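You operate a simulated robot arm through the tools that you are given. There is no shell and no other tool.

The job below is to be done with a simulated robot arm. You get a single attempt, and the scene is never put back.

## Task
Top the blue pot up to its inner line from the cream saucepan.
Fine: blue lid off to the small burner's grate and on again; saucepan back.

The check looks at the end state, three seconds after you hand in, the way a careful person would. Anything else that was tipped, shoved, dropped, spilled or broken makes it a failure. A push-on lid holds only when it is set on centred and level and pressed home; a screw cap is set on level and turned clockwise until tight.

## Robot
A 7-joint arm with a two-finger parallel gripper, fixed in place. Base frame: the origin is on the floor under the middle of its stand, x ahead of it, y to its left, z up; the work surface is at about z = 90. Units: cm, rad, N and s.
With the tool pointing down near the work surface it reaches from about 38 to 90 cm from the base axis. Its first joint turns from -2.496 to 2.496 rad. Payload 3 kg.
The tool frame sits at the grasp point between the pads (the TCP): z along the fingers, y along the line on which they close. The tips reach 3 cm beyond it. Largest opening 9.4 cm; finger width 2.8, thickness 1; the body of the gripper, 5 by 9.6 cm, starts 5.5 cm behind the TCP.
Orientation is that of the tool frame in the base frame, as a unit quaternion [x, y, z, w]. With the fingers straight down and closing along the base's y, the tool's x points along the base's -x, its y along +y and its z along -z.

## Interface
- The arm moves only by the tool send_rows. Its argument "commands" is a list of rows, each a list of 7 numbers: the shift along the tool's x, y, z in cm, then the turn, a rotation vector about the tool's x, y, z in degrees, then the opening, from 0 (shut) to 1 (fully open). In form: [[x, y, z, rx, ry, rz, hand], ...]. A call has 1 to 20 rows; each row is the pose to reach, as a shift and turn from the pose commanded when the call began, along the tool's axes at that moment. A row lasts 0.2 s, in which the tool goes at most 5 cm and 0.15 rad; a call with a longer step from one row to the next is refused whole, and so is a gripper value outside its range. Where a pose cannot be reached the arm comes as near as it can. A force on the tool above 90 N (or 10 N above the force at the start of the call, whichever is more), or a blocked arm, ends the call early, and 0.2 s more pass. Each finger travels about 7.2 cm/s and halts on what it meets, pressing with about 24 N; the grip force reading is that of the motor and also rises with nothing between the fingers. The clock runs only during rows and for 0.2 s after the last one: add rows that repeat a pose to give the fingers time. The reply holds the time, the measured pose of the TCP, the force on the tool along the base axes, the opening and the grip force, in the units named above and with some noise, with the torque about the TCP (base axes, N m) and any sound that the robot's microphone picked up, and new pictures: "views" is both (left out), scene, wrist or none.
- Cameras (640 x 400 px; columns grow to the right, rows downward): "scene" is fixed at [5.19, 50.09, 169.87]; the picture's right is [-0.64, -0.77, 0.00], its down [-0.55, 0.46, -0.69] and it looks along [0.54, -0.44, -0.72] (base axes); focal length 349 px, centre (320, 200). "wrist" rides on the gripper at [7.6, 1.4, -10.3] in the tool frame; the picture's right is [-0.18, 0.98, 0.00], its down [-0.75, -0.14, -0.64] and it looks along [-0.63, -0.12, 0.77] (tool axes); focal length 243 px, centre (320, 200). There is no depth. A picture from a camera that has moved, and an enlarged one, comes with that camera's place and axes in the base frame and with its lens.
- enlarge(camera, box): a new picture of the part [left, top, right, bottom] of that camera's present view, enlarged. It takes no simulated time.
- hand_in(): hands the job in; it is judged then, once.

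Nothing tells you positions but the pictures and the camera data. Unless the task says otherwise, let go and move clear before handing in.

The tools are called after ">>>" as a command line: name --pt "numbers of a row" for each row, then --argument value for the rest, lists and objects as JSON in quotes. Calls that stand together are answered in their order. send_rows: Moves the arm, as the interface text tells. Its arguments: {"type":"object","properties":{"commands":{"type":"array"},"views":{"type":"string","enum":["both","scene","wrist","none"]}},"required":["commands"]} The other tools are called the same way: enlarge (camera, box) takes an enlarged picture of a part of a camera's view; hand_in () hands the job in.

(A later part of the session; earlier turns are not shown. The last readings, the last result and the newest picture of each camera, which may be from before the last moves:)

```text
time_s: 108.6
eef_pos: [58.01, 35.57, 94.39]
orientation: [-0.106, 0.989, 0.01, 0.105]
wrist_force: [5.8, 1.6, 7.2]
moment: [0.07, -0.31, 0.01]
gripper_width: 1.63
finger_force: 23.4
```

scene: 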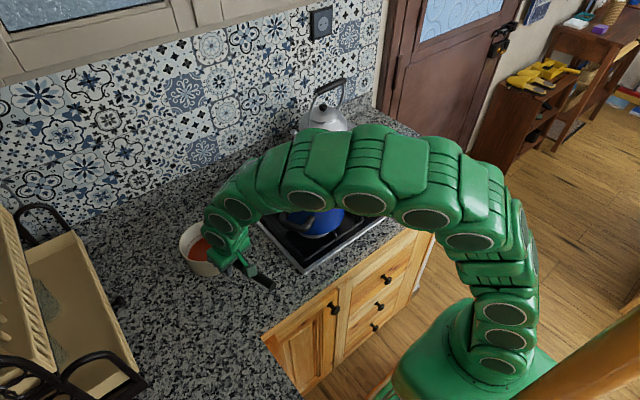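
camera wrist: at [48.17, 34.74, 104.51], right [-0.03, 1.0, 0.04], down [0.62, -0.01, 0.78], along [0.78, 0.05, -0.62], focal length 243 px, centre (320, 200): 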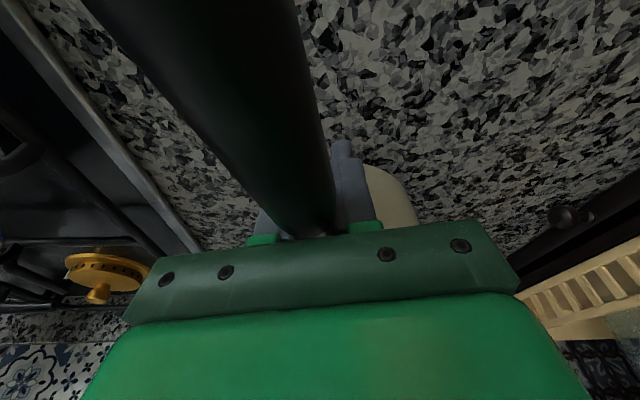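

The load is small now. I'll open the fingers gently, enough to clear the neck.

>>> send_rows --pt "0 0 -0.02 0 0 0 0.2" --pt "0 0 -0.02 0 0 0 0.28" --pt "0 0 -0.02 0 0 0 0.38" --pt "0 0 -0.02 0 0 0 0.5" --pt "0 0 -0.02 0 0 0 0.5"

>>> enlarge --camera "scene" --box '[160, 200, 300, 300]'

>>> enlarge --camera "wrist" --box '[220, 60, 440, 250]'

```text
time_s: 109.8
eef_pos: [57.83, 35.6, 94.35]
orientation: [-0.106, 0.989, 0.01, 0.103]
wrist_force: [0.5, -0.8, 1.0]
moment: [-0.01, 0.09, -0.04]
gripper_width: 4.7
finger_force: 0.2
camera wrist: at [48.12, 34.76, 102.86], right [-0.03, 1.0, 0.04], down [0.62, -0.01, 0.78], along [0.78, 0.05, -0.62], focal length 243 px, centre (320, 200)
```

scene: 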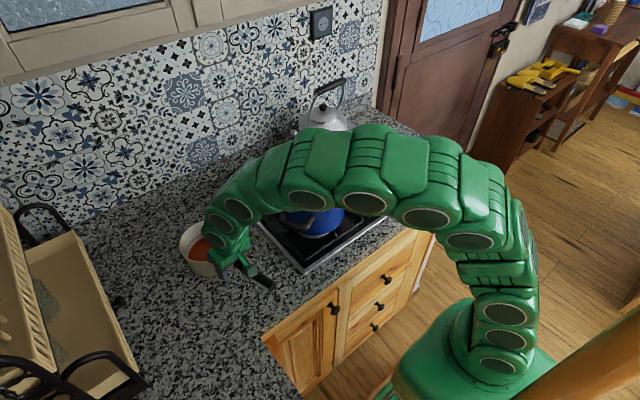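
wrist: 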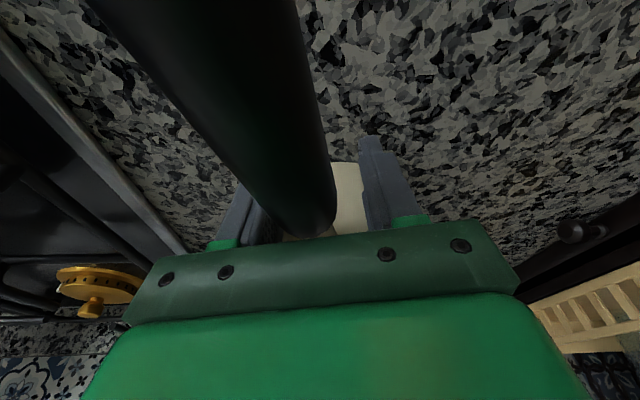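

```text
4.00 times, centred on (230, 250) of scene
camera zoom: at [5.19, 50.09, 169.87], right [-0.64, -0.77, 0.0], down [-0.55, 0.46, -0.69], along [0.54, -0.44, -0.72], focal length 1398 px, centre (680, 0)
```

zoom: 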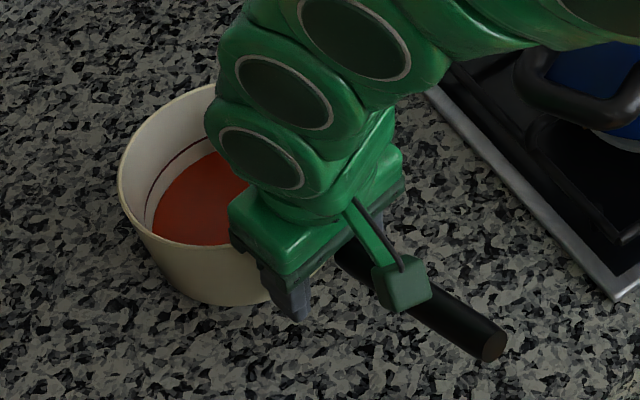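

```text
2.11 times, centred on (330, 155) of wrist
camera zoom: at [48.12, 34.76, 102.86], right [-0.03, 1.0, 0.04], down [0.62, -0.01, 0.78], along [0.78, 0.05, -0.62], focal length 511 px, centre (299, 295)
```

zoom: 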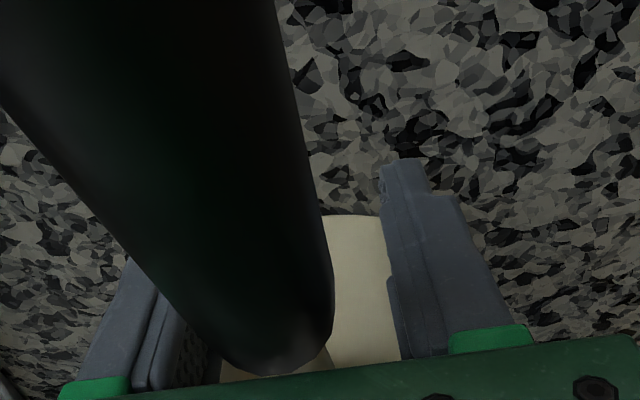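

Released, with the saucepan standing where it began. I'll open fully and rise straight up, clear of the handle.

>>> send_rows --pt "0 0 0 0 0 0 0.8" --pt "0 0 0 0 0 0 1" --pt "0 0 0 0 0 0 1" --pt "-0.06 0 -0.3 0 0 0 1" --pt "-0.2 0 -1 0 0 0 1" --pt "-0.5 0 -2.5 0 0 0 1" --pt "-1.05 0 -5 0 0 0 1" --pt "-1.7 0 -8 0 0 0 1" --pt "-2.3 0 -11 0 0 0 1" --pt "-3 0 -14 0 0 0 1" --pt "-3.6 0 -17 0 0 0 1" --pt "-4.25 0 -20 0 2 0 1" --pt "-4.9 0 -23 0 6 0 1" --pt "-5.5 0 -26 0 10 0 1" --pt "-5.5 0 -26 0 12 0 1" --pt "-5.5 0 -26 0 12 0 1"

>>> enlarge --camera "scene" --box '[160, 200, 300, 300]'

>>> enlarge --camera "scene" --box '[280, 150, 400, 250]'

```text
time_s: 113.2
eef_pos: [57.95, 35.85, 121.0]
orientation: [-0.108, 0.994, -0.001, 0.0]
wrist_force: [0.1, -0.5, -0.2]
moment: [0.02, -0.03, 0.03]
gripper_width: 9.42
finger_force: 0.1
camera wrist: at [50.15, 35.37, 131.31], right [-0.03, 1.0, 0.0], down [0.77, 0.02, 0.64], along [0.64, 0.02, -0.77], focal length 243 px, centre (320, 200)
```

scene: 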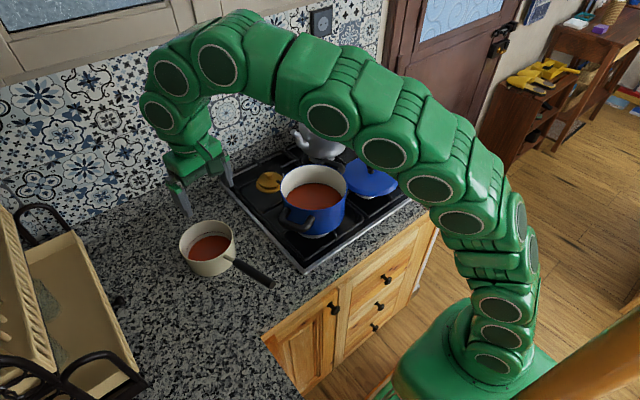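
wrist: 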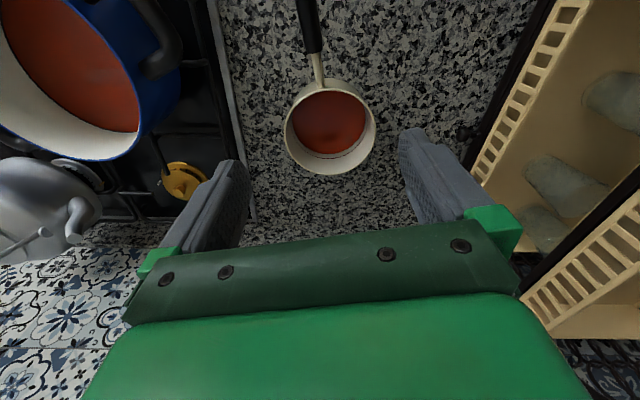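

```text
4.00 times, centred on (230, 250) of scene
camera zoom: at [5.19, 50.09, 169.87], right [-0.64, -0.77, 0.0], down [-0.55, 0.46, -0.69], along [0.54, -0.44, -0.72], focal length 1398 px, centre (680, 0)
```

zoom: 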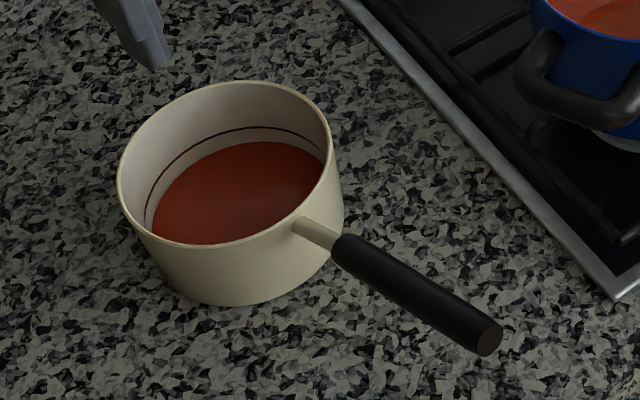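

```text
4.00 times, centred on (340, 200) of scene
camera zoom: at [5.19, 50.09, 169.87], right [-0.64, -0.77, 0.0], down [-0.55, 0.46, -0.69], along [0.54, -0.44, -0.72], focal length 1398 px, centre (240, 200)
```

zoom: 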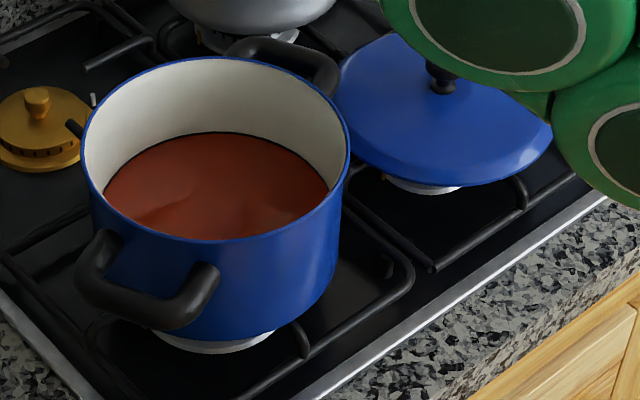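

The saucepan is back in its original spot with no spills. Next I travel high to the lid on the small burner.

>>> send_rows --pt "0.33 -1.45 -1 0 0 0 1" --pt "0.89 -3.87 -2.5 0 0 1 1" --pt "1.67 -7.26 -4 0 0 2 1" --pt "2.57 -11.14 -4 0 0 3 1" --pt "3.46 -15.01 -4 0 0 4 1" --pt "4.35 -18.89 -4 0 0 5 1" --pt "5.25 -22.76 -4 0 0 6 1" --pt "6.14 -26.64 -4 0 0 7 1" --pt "7.03 -30.51 -4 0 0 8 1" --pt "7.92 -34.39 -4 0 0 9 1" --pt "8.82 -38.26 -4 0 0 10 1" --pt "9.71 -42.13 -4 0 0 11 1" --pt "10.49 -45.52 -4 0 0 12 1" --pt "10.94 -47.46 -4 0 0 12.4 1" --pt "11.16 -48.43 -4 0 0 12.4 1" --pt "11.16 -48.43 -4 0 0 12.4 1"

>>> enlarge --camera "wrist" --box '[200, 0, 480, 200]'

>>> enlarge --camera "scene" --box '[270, 130, 430, 240]'

```text
time_s: 116.6
eef_pos: [57.37, -14.16, 125.13]
orientation: [0.001, 1.0, -0.001, 0.0]
wrist_force: [0.2, 0.3, -1.2]
moment: [0.01, 0.01, -0.02]
gripper_width: 9.41
finger_force: 0.1
camera wrist: at [49.65, -12.9, 135.39], right [0.19, 0.98, 0.0], down [0.75, -0.14, 0.64], along [0.63, -0.12, -0.77], focal length 243 px, centre (320, 200)
```

scene: 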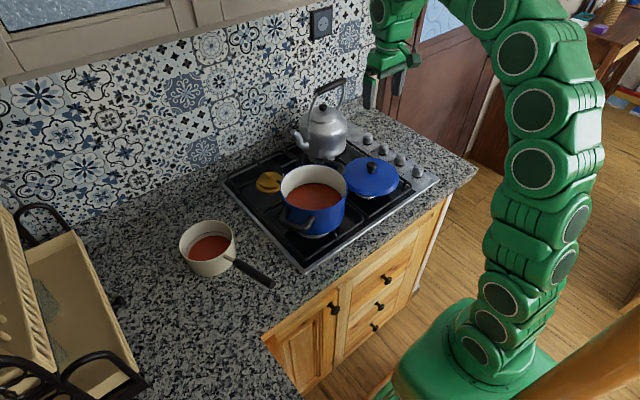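
wrist: 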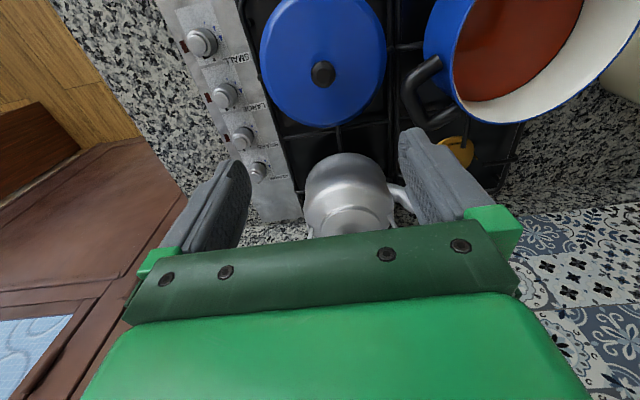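

```text
2.00 times, centred on (340, 100) of wrist
camera zoom: at [49.65, -12.9, 135.39], right [0.19, 0.98, 0.0], down [0.75, -0.14, 0.64], along [0.63, -0.12, -0.77], focal length 485 px, centre (280, 400)
```

zoom: 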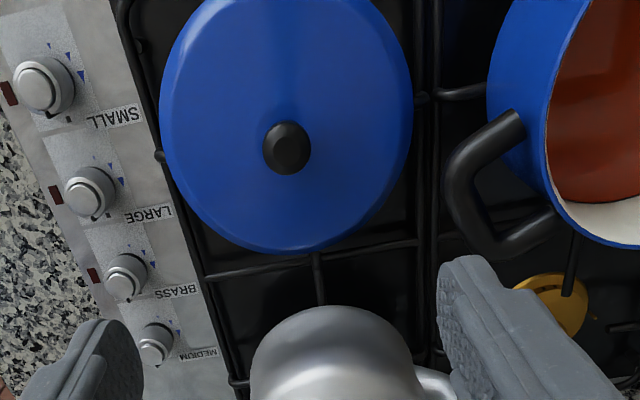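

```text
3.64 times, centred on (350, 185) of scene
camera zoom: at [5.19, 50.09, 169.87], right [-0.64, -0.77, 0.0], down [-0.55, 0.46, -0.69], along [0.54, -0.44, -0.72], focal length 1271 px, centre (211, 254)
```

zoom: 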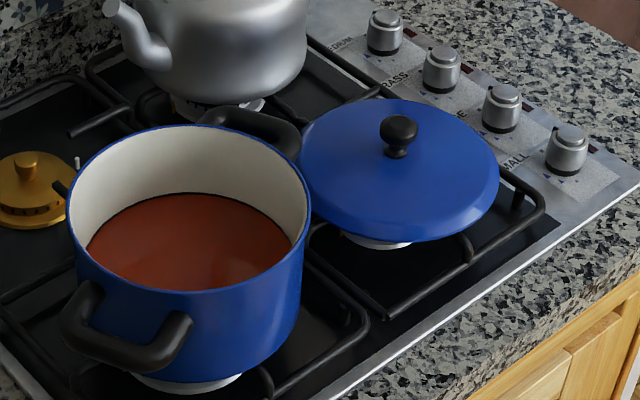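

The lid sits undisturbed. I'll centre over its knob and lower to just above gripping height.

>>> send_rows --pt "-0.03 0.15 1 0 0 0 1" --pt "-0.05 0.33 3 0 0 0 1" --pt "-0.05 0.33 6 0 0 0 1" --pt "-0.05 0.33 9 0 0 0 1" --pt "-0.05 0.33 12 0 0 0 1" --pt "-0.05 0.33 15 0 0 0 1" --pt "-0.05 0.33 17.5 0 0 0 1" --pt "-0.05 0.33 19.3 0 0 0 1" --pt "-0.05 0.33 20.1 0 0 0 1" --pt "-0.05 0.33 20.1 0 0 0 1" --pt "-0.05 0.33 20.1 0 0 0 1"

>>> enlarge --camera "wrist" --box '[200, 90, 450, 250]'

```text
time_s: 119.0
eef_pos: [57.36, -13.75, 104.92]
orientation: [0.001, 1.0, -0.001, -0.001]
wrist_force: [0.2, -0.3, 0.2]
moment: [0.01, -0.02, -0.04]
gripper_width: 9.4
finger_force: 0.1
camera wrist: at [49.67, -12.47, 115.19], right [0.19, 0.98, 0.0], down [0.75, -0.14, 0.64], along [0.63, -0.12, -0.77], focal length 243 px, centre (320, 200)
```

scene: 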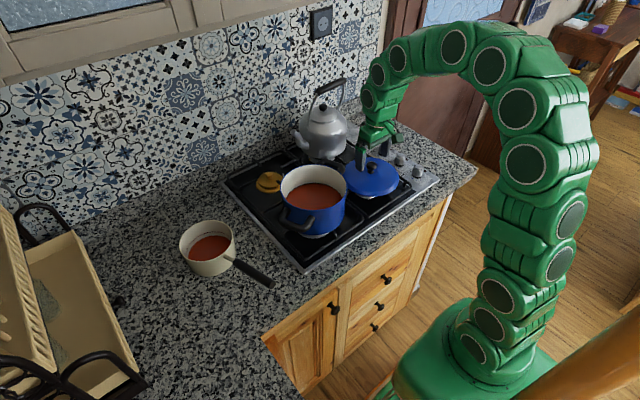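
wrist: 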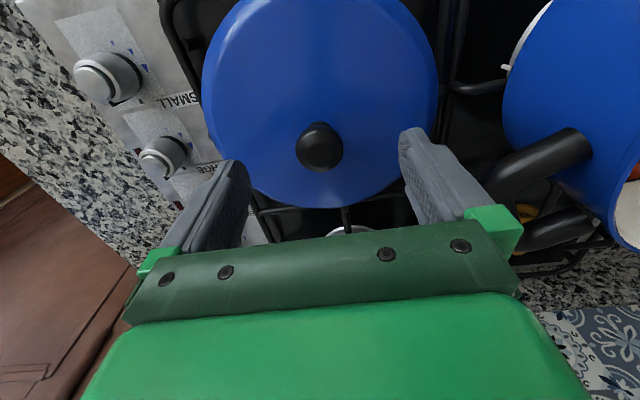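

```text
2.50 times, centred on (325, 170) of wrist
camera zoom: at [49.67, -12.47, 115.19], right [0.19, 0.98, 0.0], down [0.75, -0.14, 0.64], along [0.63, -0.12, -0.77], focal length 606 px, centre (308, 275)
```

zoom: 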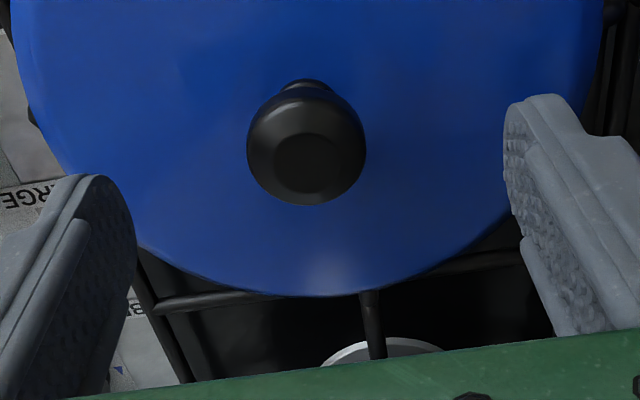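

The knob is centred between the fingers. I'll lower 1.5 cm and close on it, as before.

>>> send_rows --pt "0 0 0.5 0 0 0 1" --pt "0 0 1.0 0 0 0 1" --pt "0 0 1.5 0 0 0 1" --pt "0 0 1.5 0 0 0 1" --pt "0 0 1.5 0 0 0 0.6" --pt "0 0 1.5 0 0 0 0.36" --pt "0 0 1.5 0 0 0 0.2" --pt "0 0 1.5 0 0 0 0" --pt "0 0 1.5 0 0 0 0" --pt "0 0 1.5 0 0 0 0" --views "wrist"

>>> enlarge --camera "scene" --box '[340, 150, 420, 220]'

```text
time_s: 121.2
eef_pos: [57.31, -13.74, 103.45]
orientation: [0.001, 1.0, -0.002, -0.001]
wrist_force: [-1.2, 0.1, 1.7]
moment: [0.11, 0.0, 0.08]
gripper_width: 3.09
finger_force: 24.0
camera wrist: at [49.63, -12.51, 113.72], right [0.19, 0.98, 0.0], down [0.75, -0.14, 0.64], along [0.63, -0.12, -0.77], focal length 243 px, centre (320, 200)
```

wrist: 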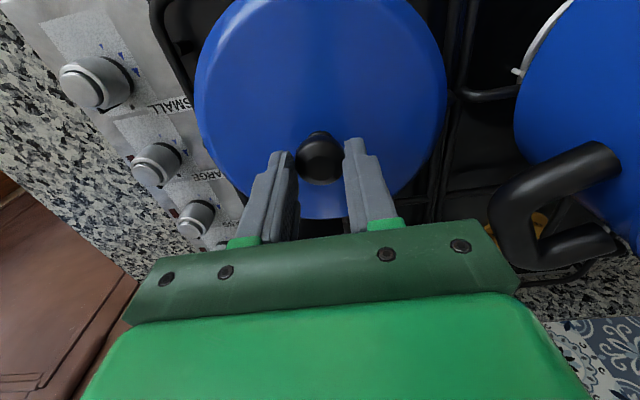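

```text
5.71 times, centred on (380, 185) of scene
camera zoom: at [5.19, 50.09, 169.87], right [-0.64, -0.77, 0.0], down [-0.55, 0.46, -0.69], along [0.54, -0.44, -0.72], focal length 1997 px, centre (-23, 286)
```

zoom: 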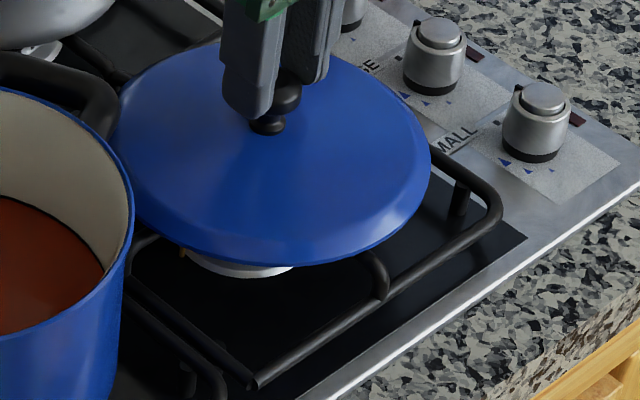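

Knob gripped again. I'll lift the lid straight up to clear the pot.

>>> send_rows --pt "0 0 -0.3 0 0 0 0" --pt "0 0 -0.9 0 0 0 0" --pt "0 0 -2 0 0 0 0" --pt "0 0 -3.5 0 0 0 0" --pt "0 0 -5.2 0 0 0 0" --pt "0 0 -7 0 0 0 0" --pt "0 0 -9 0 0 0 0" --pt "0 0 -11 0 0 0 0" --pt "0 0 -13 0 0 0 0" --pt "0 0 -15 0 0 0 0" --pt "0 0 -16.8 0 0 0 0" --pt "0 0 -18.4 0 0 0 0" --pt "0 0 -19.4 0 0 0 0" --pt "0 0 -19.4 0 0 0 0" --views "scene"

>>> enlarge --camera "scene" --box '[280, 90, 440, 230]'

```text
time_s: 124.2
eef_pos: [57.47, -13.74, 122.85]
orientation: [0.001, 1.0, 0.0, 0.0]
wrist_force: [0.5, -0.3, -1.6]
moment: [0.01, 0.02, 0.01]
gripper_width: 3.09
finger_force: 24.0
```

scene: 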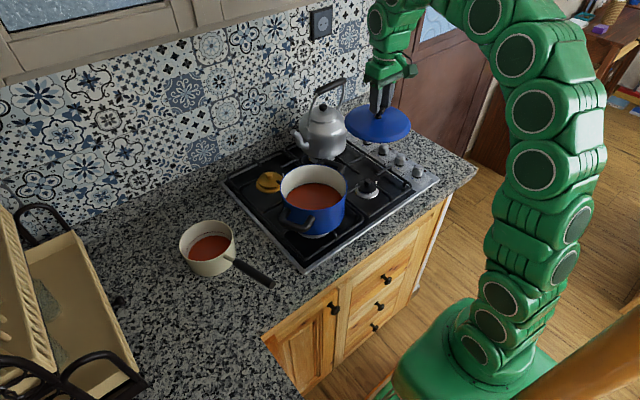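

```text
2.86 times, centred on (360, 160) of scene
camera zoom: at [5.19, 50.09, 169.87], right [-0.64, -0.77, 0.0], down [-0.55, 0.46, -0.69], along [0.54, -0.44, -0.72], focal length 998 px, centre (206, 314)
```

zoom: 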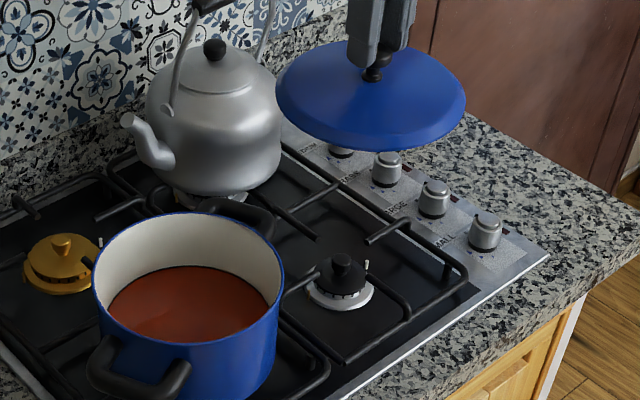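

The lid hangs level. I'll carry it back over the pot at the same height.

>>> send_rows --pt "0.01 0.5 0 0 0 0 0" --pt "0.02 1.5 0 0 0 0 0" --pt "0.04 3.2 0 0 0 0 0" --pt "0.06 5.2 0 0 0 0 0" --pt "0.08 7.2 0 0 0 0 0" --pt "0.1 9.2 0 0 0 0 0" --pt "0.12 11.2 0 0 0 0 0" --pt "0.14 13.2 0 0 0 0 0" --pt "0.16 15.2 0 0 0 0 0" --pt "0.18 17.2 0 0 0 0 0" --pt "0.2 19.2 0 0 0 0 0" --pt "0.22 20.8 0 0 0 0 0" --pt "0.24 21.8 0 0 0 0 0" --pt "0.24 22.4 0 0 0 0 0" --pt "0.24 22.4 0 0 0 0 0" --pt "0.24 22.4 0 0 0 0 0"

>>> enlarge --camera "scene" --box '[250, 110, 390, 250]'

```text
time_s: 127.6
eef_pos: [57.07, 8.78, 122.87]
orientation: [0.0, 1.0, -0.002, 0.0]
wrist_force: [0.3, -0.7, -2.3]
moment: [-0.03, 0.03, 0.03]
gripper_width: 3.07
finger_force: 23.5
camera wrist: at [49.34, 10.01, 133.14], right [0.19, 0.98, 0.0], down [0.75, -0.14, 0.64], along [0.63, -0.12, -0.77], focal length 243 px, centre (320, 200)
```

scene: 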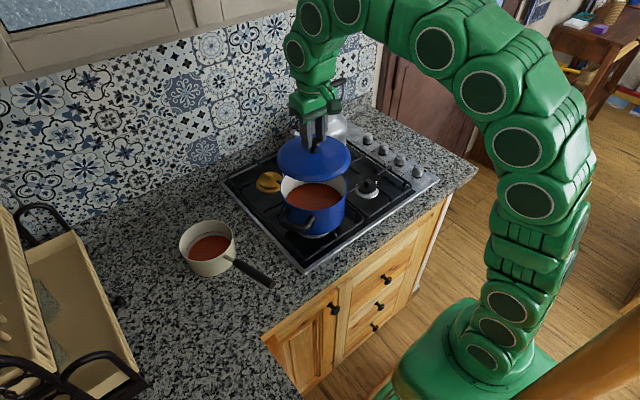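
wrist: 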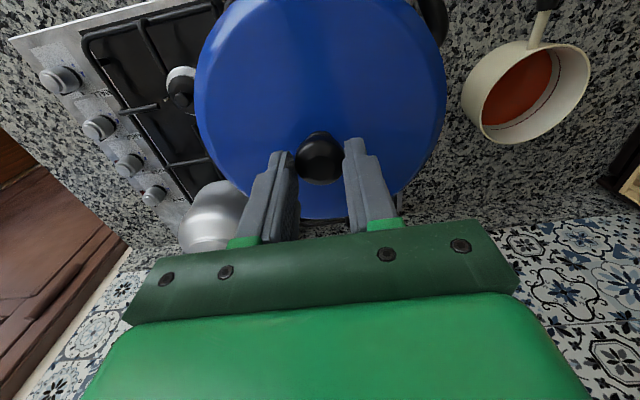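

```text
2.86 times, centred on (320, 180) of scene
camera zoom: at [5.19, 50.09, 169.87], right [-0.64, -0.77, 0.0], down [-0.55, 0.46, -0.69], along [0.54, -0.44, -0.72], focal length 998 px, centre (320, 257)
```

zoom: 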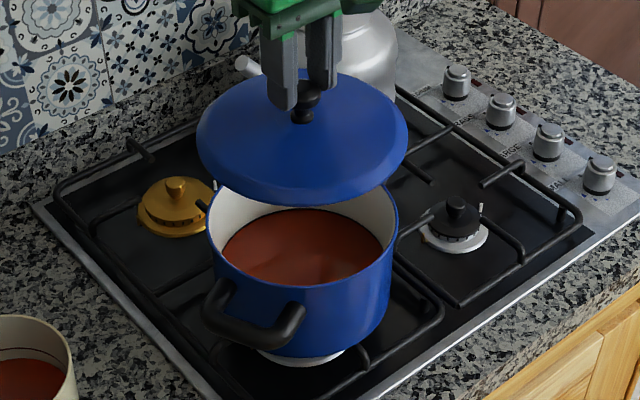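

The lid lines up over the pot as it did when lifted. I'll lower it to just above the rim and look at the fit.

>>> send_rows --pt "0 -0.04 0.5 0 0 0 0" --pt "0 -0.06 1.5 0 0 0 0" --pt "0 -0.06 3 0 0 0 0" --pt "0 -0.06 4.5 0 0 0 0" --pt "0 -0.06 6 0 0 0 0" --pt "0 -0.06 7.3 0 0 0 0" --pt "0 -0.06 8.3 0 0 0 0" --pt "0 -0.06 9 0 0 0 0" --pt "0 -0.06 9 0 0 0 0"

>>> enlarge --camera "scene" --box '[270, 140, 370, 240]'

>>> enlarge --camera "wrist" --box '[160, 0, 480, 250]'

```text
time_s: 129.6
eef_pos: [57.11, 8.58, 113.93]
orientation: [0.001, 1.0, -0.001, 0.0]
wrist_force: [0.7, -0.4, -1.2]
moment: [0.02, 0.03, 0.03]
gripper_width: 3.06
finger_force: 24.1
camera wrist: at [49.42, 9.86, 124.23], right [0.19, 0.98, 0.0], down [0.75, -0.14, 0.64], along [0.63, -0.12, -0.77], focal length 243 px, centre (320, 200)
```

scene: 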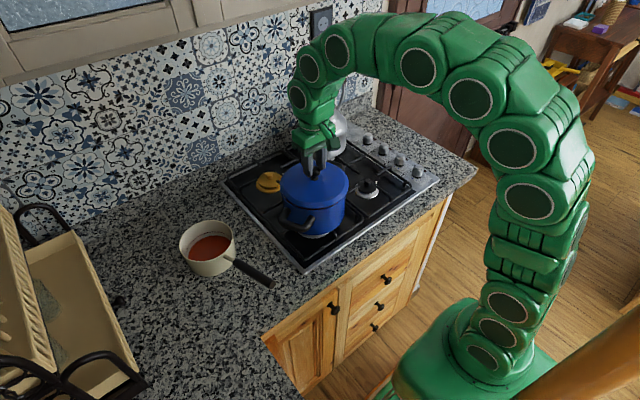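
wrist: 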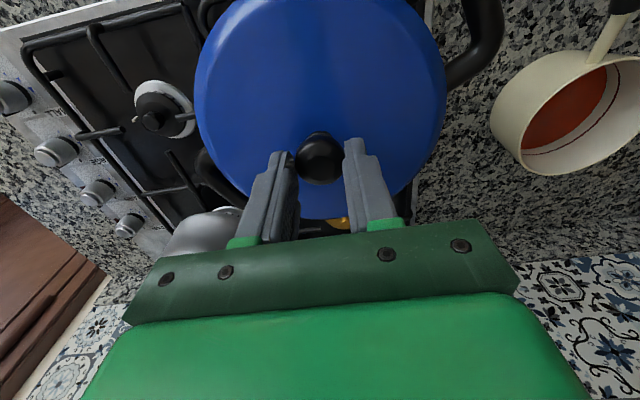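

```text
4.00 times, centred on (320, 190) of scene
camera zoom: at [5.19, 50.09, 169.87], right [-0.64, -0.77, 0.0], down [-0.55, 0.46, -0.69], along [0.54, -0.44, -0.72], focal length 1398 px, centre (320, 240)
```

zoom: 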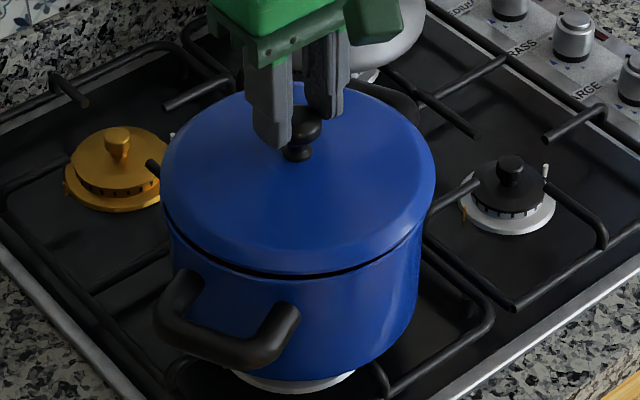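

```text
1.60 times, centred on (320, 125) of wrist
camera zoom: at [49.42, 9.86, 124.23], right [0.19, 0.98, 0.0], down [0.75, -0.14, 0.64], along [0.63, -0.12, -0.77], focal length 388 px, centre (320, 320)
```

zoom: 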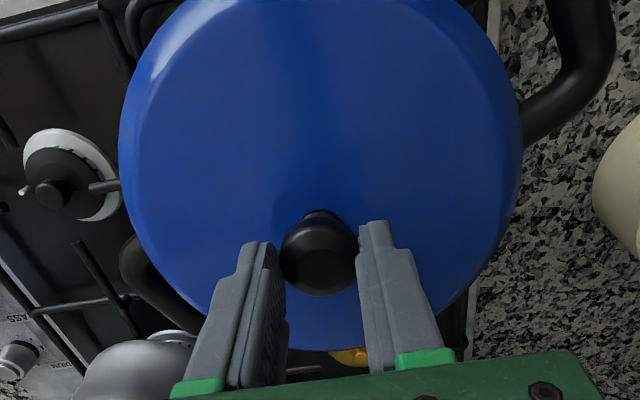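

The lid is centred about 2 cm above its seat. I'll lower gradually until it touches.

>>> send_rows --pt "0 0 0.4 0 0 0 0" --pt "0 0 0.8 0 0 0 0" --pt "0 0 1.2 0 0 0 0" --pt "0 0 1.6 0 0 0 0" --pt "0 0 1.8 0 0 0 0" --pt "0 0 1.8 0 0 0 0" --views "scene"

>>> enlarge --camera "scene" --box '[270, 140, 370, 240]'

```text
time_s: 131.0
eef_pos: [57.19, 8.65, 112.11]
orientation: [0.001, 1.0, -0.001, 0.002]
wrist_force: [6.2, -0.1, 16.9]
moment: [0.03, -0.41, 0.1]
gripper_width: 3.11
finger_force: 23.8
```

scene: 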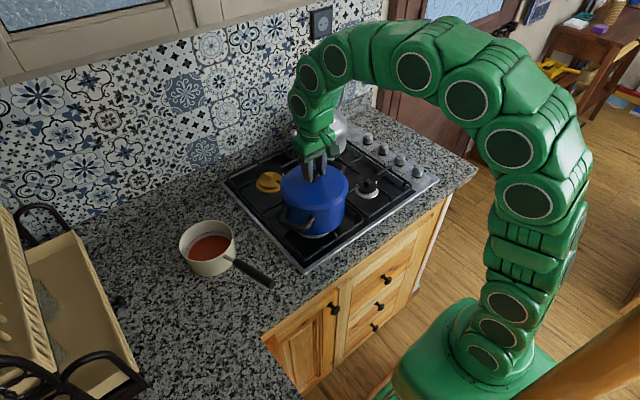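

```text
4.00 times, centred on (320, 190) of scene
camera zoom: at [5.19, 50.09, 169.87], right [-0.64, -0.77, 0.0], down [-0.55, 0.46, -0.69], along [0.54, -0.44, -0.72], focal length 1398 px, centre (320, 240)
```

zoom: 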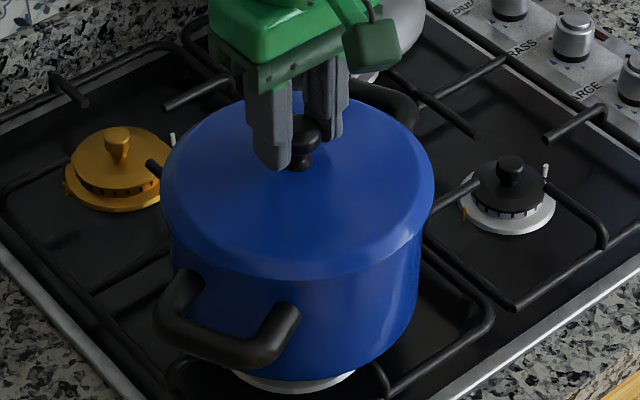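

The lid touched slightly early with a sideways push of +6 N in x, so it's a millimetre or two off. I'll ease up, shift slightly with that push, and lower again.

>>> send_rows --pt "0 0 -0.2 0 0 0 0" --pt "-0.12 0.04 -0.2 0 0 0 0" --pt "-0.12 0.04 -0.1 0 0 0 0" --pt "-0.12 0.04 0.0 0 0 0 0" --pt "-0.12 0.04 0.0 0 0 0 0" --views "none"

```text
time_s: 132.2
eef_pos: [57.28, 8.57, 112.04]
orientation: [0.001, 1.0, -0.001, 0.001]
wrist_force: [-2.9, -2.3, 8.4]
moment: [-0.04, 0.26, 0.07]
gripper_width: 3.1
finger_force: 24.5
```

The sideways force reversed, so the centre is in between. I'll split the difference and lower a bit more.

>>> send_rows --pt "0.02 -0.02 -0.1 0 0 0 0" --pt "0.05 -0.05 -0.1 0 0 0 0" --pt "0.05 -0.05 0.0 0 0 0 0" --pt "0.05 -0.05 0.08 0 0 0 0" --pt "0.05 -0.05 0.08 0 0 0 0" --views "scene"

>>> enlarge --camera "scene" --box '[270, 140, 370, 240]'

```text
time_s: 133.4
eef_pos: [57.2, 8.45, 111.99]
orientation: [0.001, 1.0, -0.001, 0.001]
wrist_force: [5.2, 0.9, 18.8]
moment: [0.05, -0.25, 0.1]
gripper_width: 3.1
finger_force: 23.8
```

scene: 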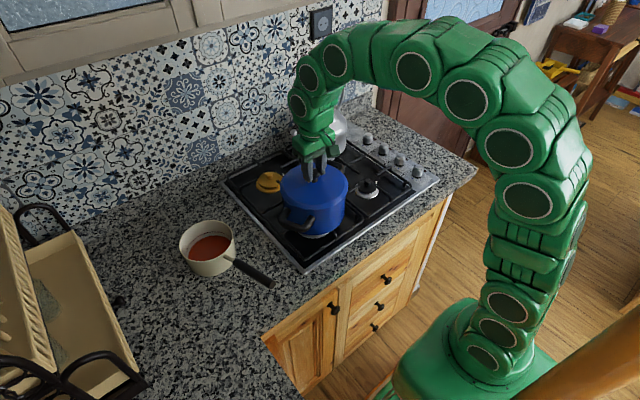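

```text
4.00 times, centred on (320, 190) of scene
camera zoom: at [5.19, 50.09, 169.87], right [-0.64, -0.77, 0.0], down [-0.55, 0.46, -0.69], along [0.54, -0.44, -0.72], focal length 1398 px, centre (320, 240)
```

zoom: 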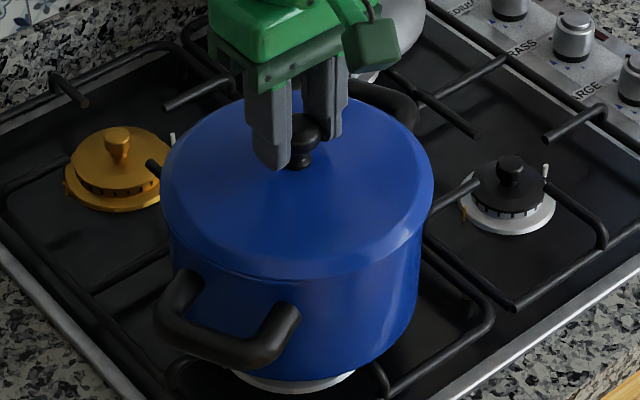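

Very close to its original seat. I'll press a little more and nudge with the remaining force.

>>> send_rows --pt "-0.04 0 0.0 0 0 0 0" --pt "-0.04 0 0.08 0 0 0 0" --pt "-0.04 0 0.15 0 0 0 0" --pt "-0.04 0 0.15 0 0 0 0" --views "none"

```text
time_s: 134.4
eef_pos: [57.24, 8.56, 111.86]
orientation: [0.001, 1.0, -0.001, 0.0]
wrist_force: [-1.3, 6.9, 17.3]
moment: [0.16, 0.04, 0.07]
gripper_width: 3.09
finger_force: 24.3
```

It has settled to about 111.86, its original height. A small shift in y and a last light press will confirm it's home.

>>> send_rows --pt "0 0.05 0.0 0 0 0 0" --pt "0 0.05 0.05 0 0 0 0" --pt "0 0.05 0.1 0 0 0 0" --pt "0 0.05 0.1 0 0 0 0" --views "scene"

>>> enlarge --camera "scene" --box '[270, 140, 370, 240]'

```text
time_s: 135.4
eef_pos: [57.25, 8.46, 111.68]
orientation: [0.0, 1.0, -0.001, 0.001]
wrist_force: [-4.6, -3.1, 16.2]
moment: [-0.05, 0.09, 0.11]
gripper_width: 3.07
finger_force: 24.3
```

scene: 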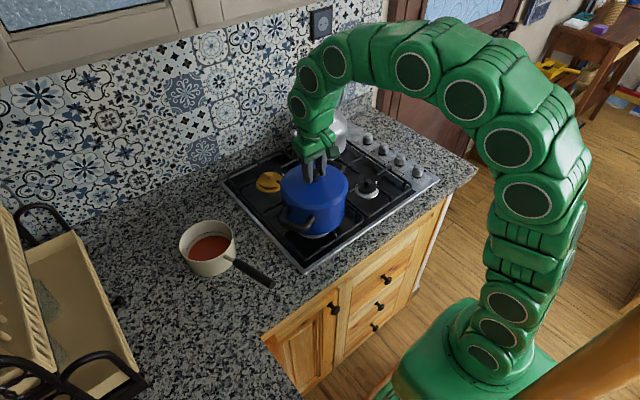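

```text
4.00 times, centred on (320, 190) of scene
camera zoom: at [5.19, 50.09, 169.87], right [-0.64, -0.77, 0.0], down [-0.55, 0.46, -0.69], along [0.54, -0.44, -0.72], focal length 1398 px, centre (320, 240)
```

zoom: 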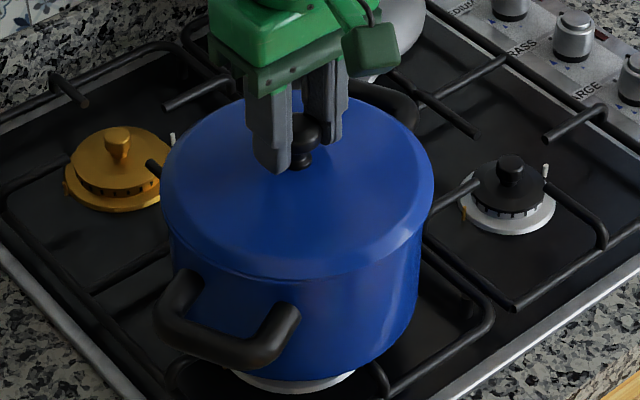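

The lid looks seated as at the start. I'll open the fingers and back off, then compare with the original picture before pressing it home from above.

>>> send_rows --pt "0 0 -0.1 0 0 0 0" --pt "0 0 -0.1 0 0 0 0.36" --pt "0 0 -0.1 0 0 0 0.45" --pt "0 0 -0.1 0 0 0 0.6" --pt "0 0 -0.1 0 0 0 0.8" --pt "0 0 -0.1 0 0 0 1" --pt "0 0 -0.5 0 0 0 1" --pt "0 0 -2 0 0 0 1" --pt "0 0 -4 0 0 0 1" --pt "0 0 -6.5 0 0 0 1" --pt "0 0 -9 0 0 0 1" --pt "0 0 -9 0 0 0 1"

>>> enlarge --camera "scene" --box '[260, 150, 370, 250]'

>>> enlarge --camera "wrist" --box '[210, 0, 450, 190]'

```text
time_s: 138.0
eef_pos: [57.38, 8.6, 120.8]
orientation: [0.001, 1.0, -0.001, 0.0]
wrist_force: [-0.3, -0.2, 0.0]
moment: [0.02, 0.01, -0.02]
gripper_width: 9.39
finger_force: 0.0
camera wrist: at [49.59, 9.99, 131.08], right [0.19, 0.98, 0.0], down [0.75, -0.14, 0.64], along [0.63, -0.12, -0.77], focal length 243 px, centre (320, 200)
```

scene: 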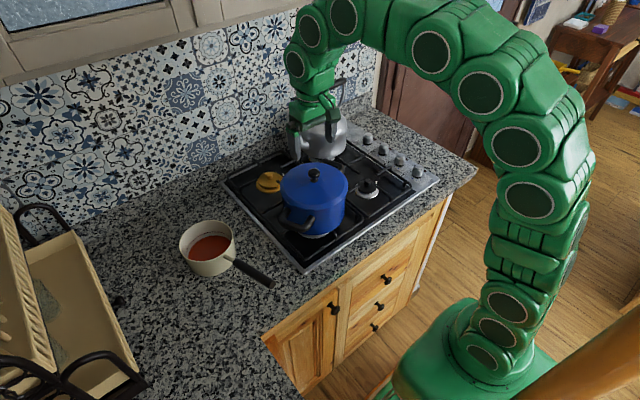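
wrist: 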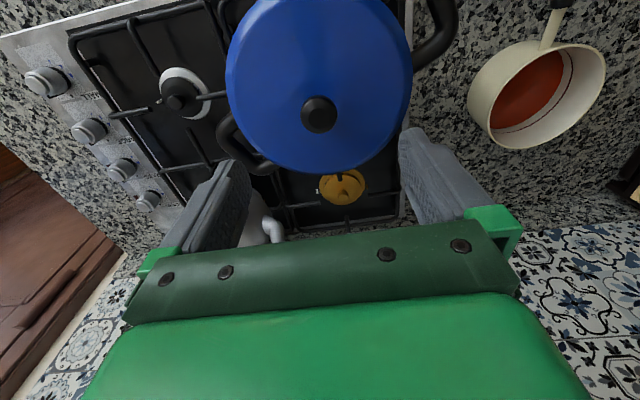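

```text
4.00 times, centred on (315, 200) of scene
camera zoom: at [5.19, 50.09, 169.87], right [-0.64, -0.77, 0.0], down [-0.55, 0.46, -0.69], along [0.54, -0.44, -0.72], focal length 1398 px, centre (340, 200)
```

zoom: 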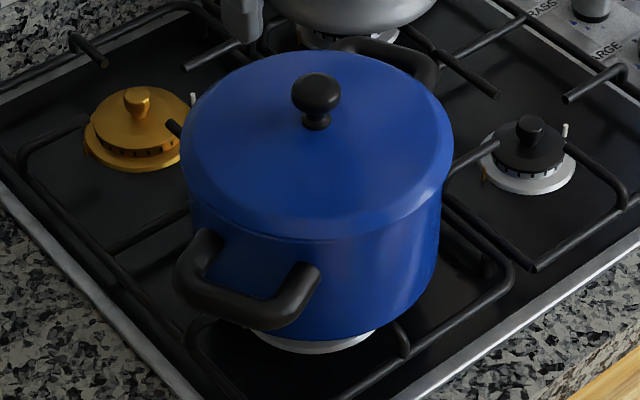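

```text
2.11 times, centred on (330, 95) of wrist
camera zoom: at [49.59, 9.99, 131.08], right [0.19, 0.98, 0.0], down [0.75, -0.14, 0.64], along [0.63, -0.12, -0.77], focal length 511 px, centre (299, 421)
```

zoom: 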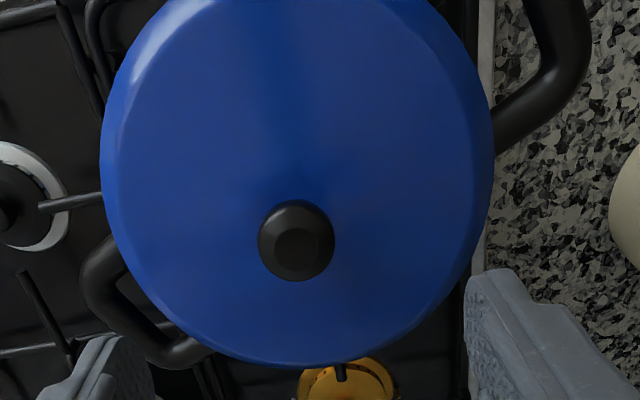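

The lid is within a pixel or two of its original place. I'll look closely at the seam all round for tilt or a gap.

>>> enlarge --camera "scene" --box '[275, 160, 355, 220]'

>>> enlarge --camera "scene" --box '[295, 195, 350, 225]'

>>> enlarge --camera "scene" --box '[275, 180, 310, 215]'

```text
6.67 times, centred on (315, 190) of scene
camera zoom: at [5.19, 50.09, 169.87], right [-0.64, -0.77, 0.0], down [-0.55, 0.46, -0.69], along [0.54, -0.44, -0.72], focal length 2330 px, centre (353, 267)
```

zoom: 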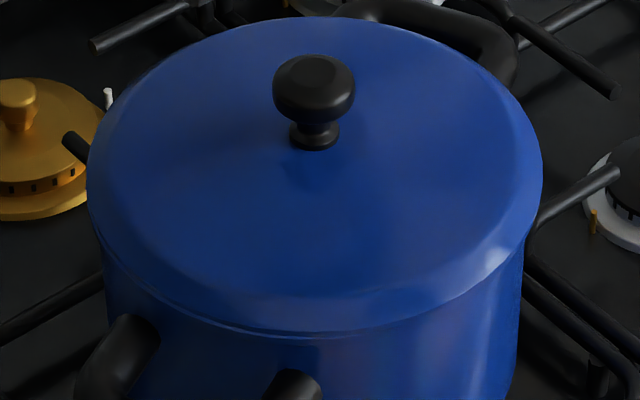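

```text
11.64 times, centred on (322, 210) of scene
camera zoom: at [5.19, 50.09, 169.87], right [-0.64, -0.77, 0.0], down [-0.55, 0.46, -0.69], along [0.54, -0.44, -0.72], focal length 4066 px, centre (291, 84)
```

zoom: 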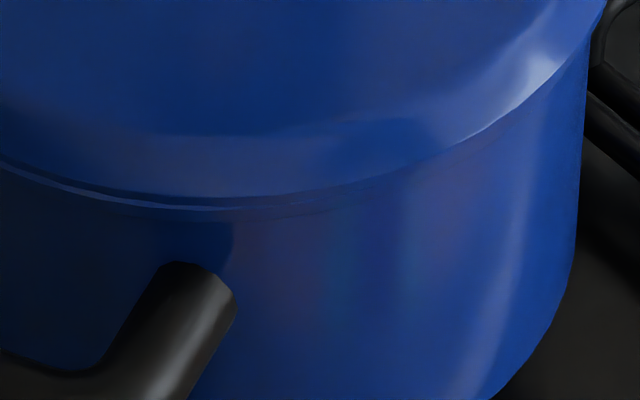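

```text
11.43 times, centred on (292, 198) of scene
camera zoom: at [5.19, 50.09, 169.87], right [-0.64, -0.77, 0.0], down [-0.55, 0.46, -0.69], along [0.54, -0.44, -0.72], focal length 3993 px, centre (634, 229)
```

zoom: 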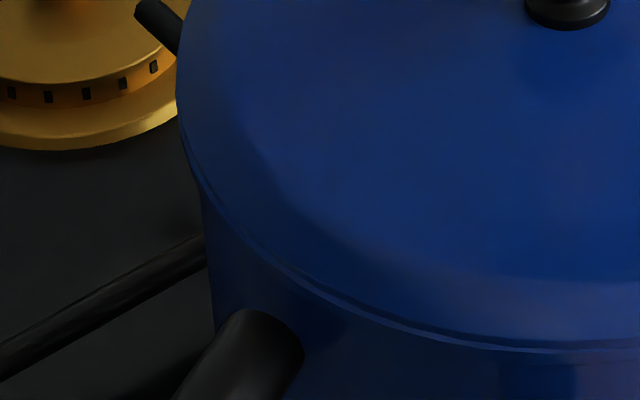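

There is a hairline seam on the near-left side, so the lid needs pressing home. I'll close the fingers and come down on top of the knob.

>>> send_rows --pt "0.1 0 0 0 0 0 0.6" --pt "0.2 0.05 0 0 0 0 0.2" --pt "0.2 0.05 0 0 0 0 0" --pt "0.2 0.05 1 0 0 0 0" --pt "0.2 0.05 2.5 0 0 0 0" --pt "0.2 0.05 4 0 0 0 0" --pt "0.2 0.05 5 0 0 0 0" --pt "0.2 0.05 5.4 0 0 0 0" --pt "0.2 0.05 5.4 0 0 0 0"

>>> enlarge --camera "wrist" --box '[220, 60, 420, 240]'

>>> enlarge --camera "scene" --box '[280, 140, 350, 200]'

```text
time_s: 140.0
eef_pos: [56.96, 8.69, 115.37]
orientation: [0.001, 1.0, -0.001, 0.0]
wrist_force: [-0.1, -0.6, -1.0]
moment: [0.0, 0.03, 0.02]
gripper_width: 0.01
finger_force: 24.2
camera wrist: at [49.29, 9.97, 125.55], right [0.19, 0.98, 0.0], down [0.75, -0.14, 0.64], along [0.63, -0.12, -0.77], focal length 243 px, centre (320, 200)
```

scene: 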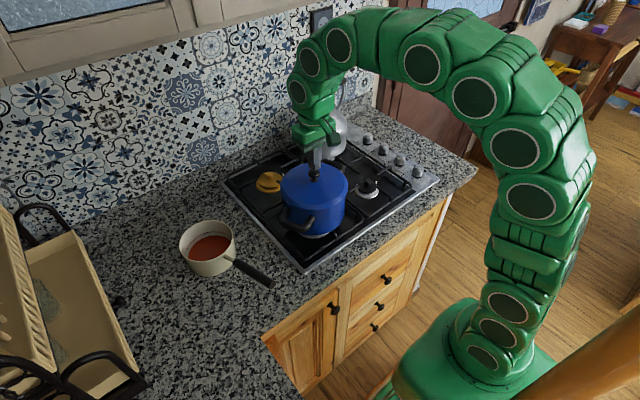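
wrist: 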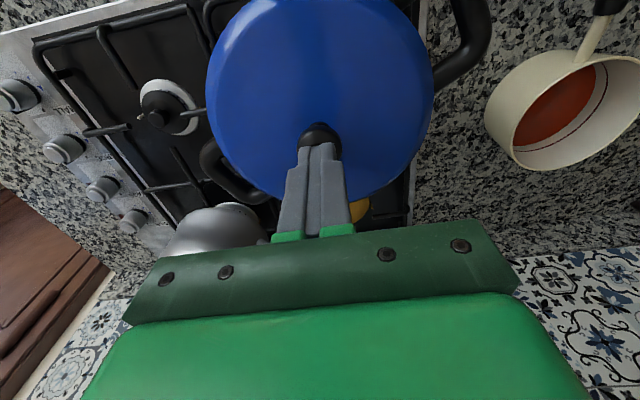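

```text
2.22 times, centred on (320, 150) of wrist
camera zoom: at [49.29, 9.97, 125.55], right [0.19, 0.98, 0.0], down [0.75, -0.14, 0.64], along [0.63, -0.12, -0.77], focal length 539 px, centre (320, 311)
```

zoom: 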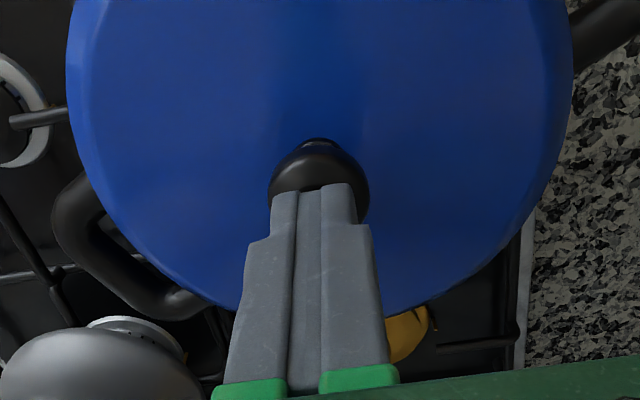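

```text
6.67 times, centred on (315, 170) of scene
camera zoom: at [5.19, 50.09, 169.87], right [-0.64, -0.77, 0.0], down [-0.55, 0.46, -0.69], along [0.54, -0.44, -0.72], focal length 2330 px, centre (353, 400)
```

zoom: 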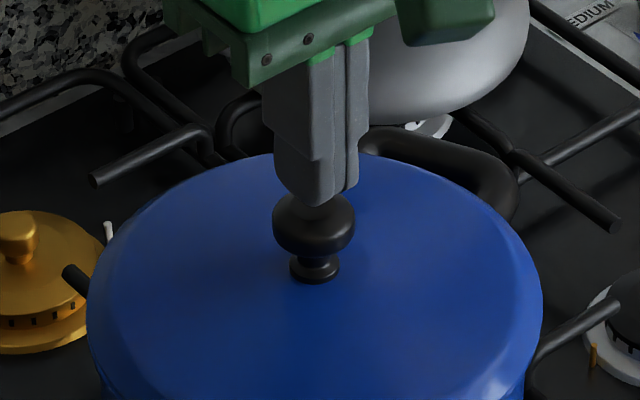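

The closed fingertips are right over the knob's centre. I'll press down in small steps, watching the force.

>>> send_rows --pt "0 0 0.3 0 0 0 0" --pt "0 0 0.5 0 0 0 0" --pt "0 0 0.6 0 0 0 0" --pt "0 0 0.6 0 0 0 0" --views "none"

```text
time_s: 141.0
eef_pos: [57.04, 8.65, 114.59]
orientation: [0.0, 1.0, -0.001, 0.0]
wrist_force: [-0.2, -0.9, -0.2]
moment: [0.01, 0.0, -0.02]
gripper_width: 0.0
finger_force: 24.5
```

>>> send_rows --pt "0 0 0.1 0 0 0 0" --pt "0 0 0.2 0 0 0 0" --pt "0 0 0.2 0 0 0 0" --views "none"

```text
time_s: 141.8
eef_pos: [57.08, 8.63, 114.5]
orientation: [0.001, 1.0, -0.001, 0.0]
wrist_force: [0.1, 0.0, -0.3]
moment: [-0.05, 0.02, -0.01]
gripper_width: 0.0
finger_force: 24.4
```

>>> send_rows --pt "0 0 0.1 0 0 0 0" --pt "0 0 0.2 0 0 0 0" --pt "0 0 0.3 0 0 0 0" --pt "0 0 0.3 0 0 0 0" --views "scene"

>>> enlarge --camera "scene" --box '[280, 140, 350, 200]'

```text
time_s: 142.8
eef_pos: [57.0, 8.63, 114.24]
orientation: [-0.001, 1.0, -0.001, 0.0]
wrist_force: [0.5, 0.0, 0.2]
moment: [-0.05, 0.02, 0.03]
gripper_width: 0.0
finger_force: 24.2
```

scene: 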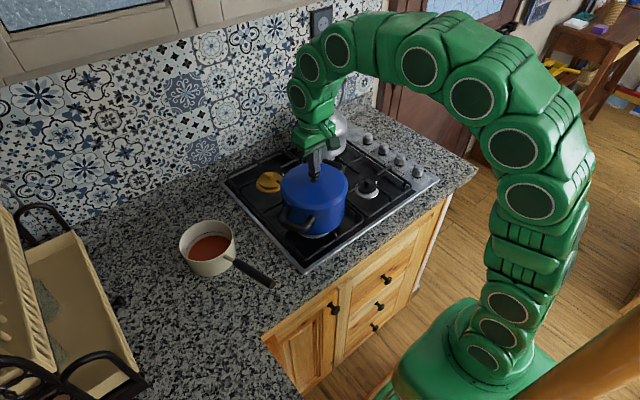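

```text
6.67 times, centred on (315, 170) of scene
camera zoom: at [5.19, 50.09, 169.87], right [-0.64, -0.77, 0.0], down [-0.55, 0.46, -0.69], along [0.54, -0.44, -0.72], focal length 2330 px, centre (353, 400)
```

zoom: 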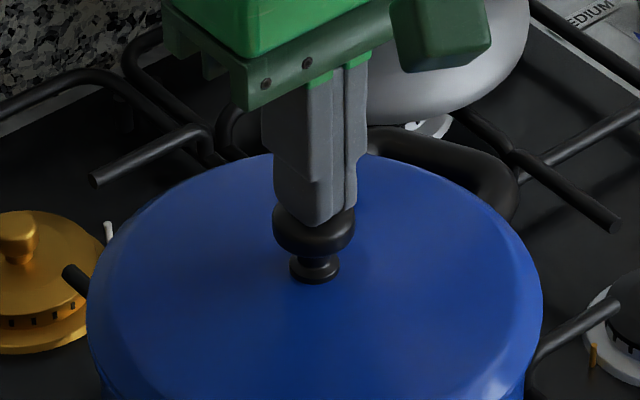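

>>> send_rows --pt "0 0 0.1 0 0 0 0" --pt "0 0 0.2 0 0 0 0" --pt "0 0 0.25 0 0 0 0" --pt "0 0 0.25 0 0 0 0" --views "none"

```text
time_s: 143.8
eef_pos: [56.99, 8.57, 114.1]
orientation: [0.002, 1.0, -0.001, 0.002]
wrist_force: [-13.0, -5.4, 43.9]
moment: [-0.16, 0.47, -0.05]
gripper_width: 0.0
finger_force: 23.5
```

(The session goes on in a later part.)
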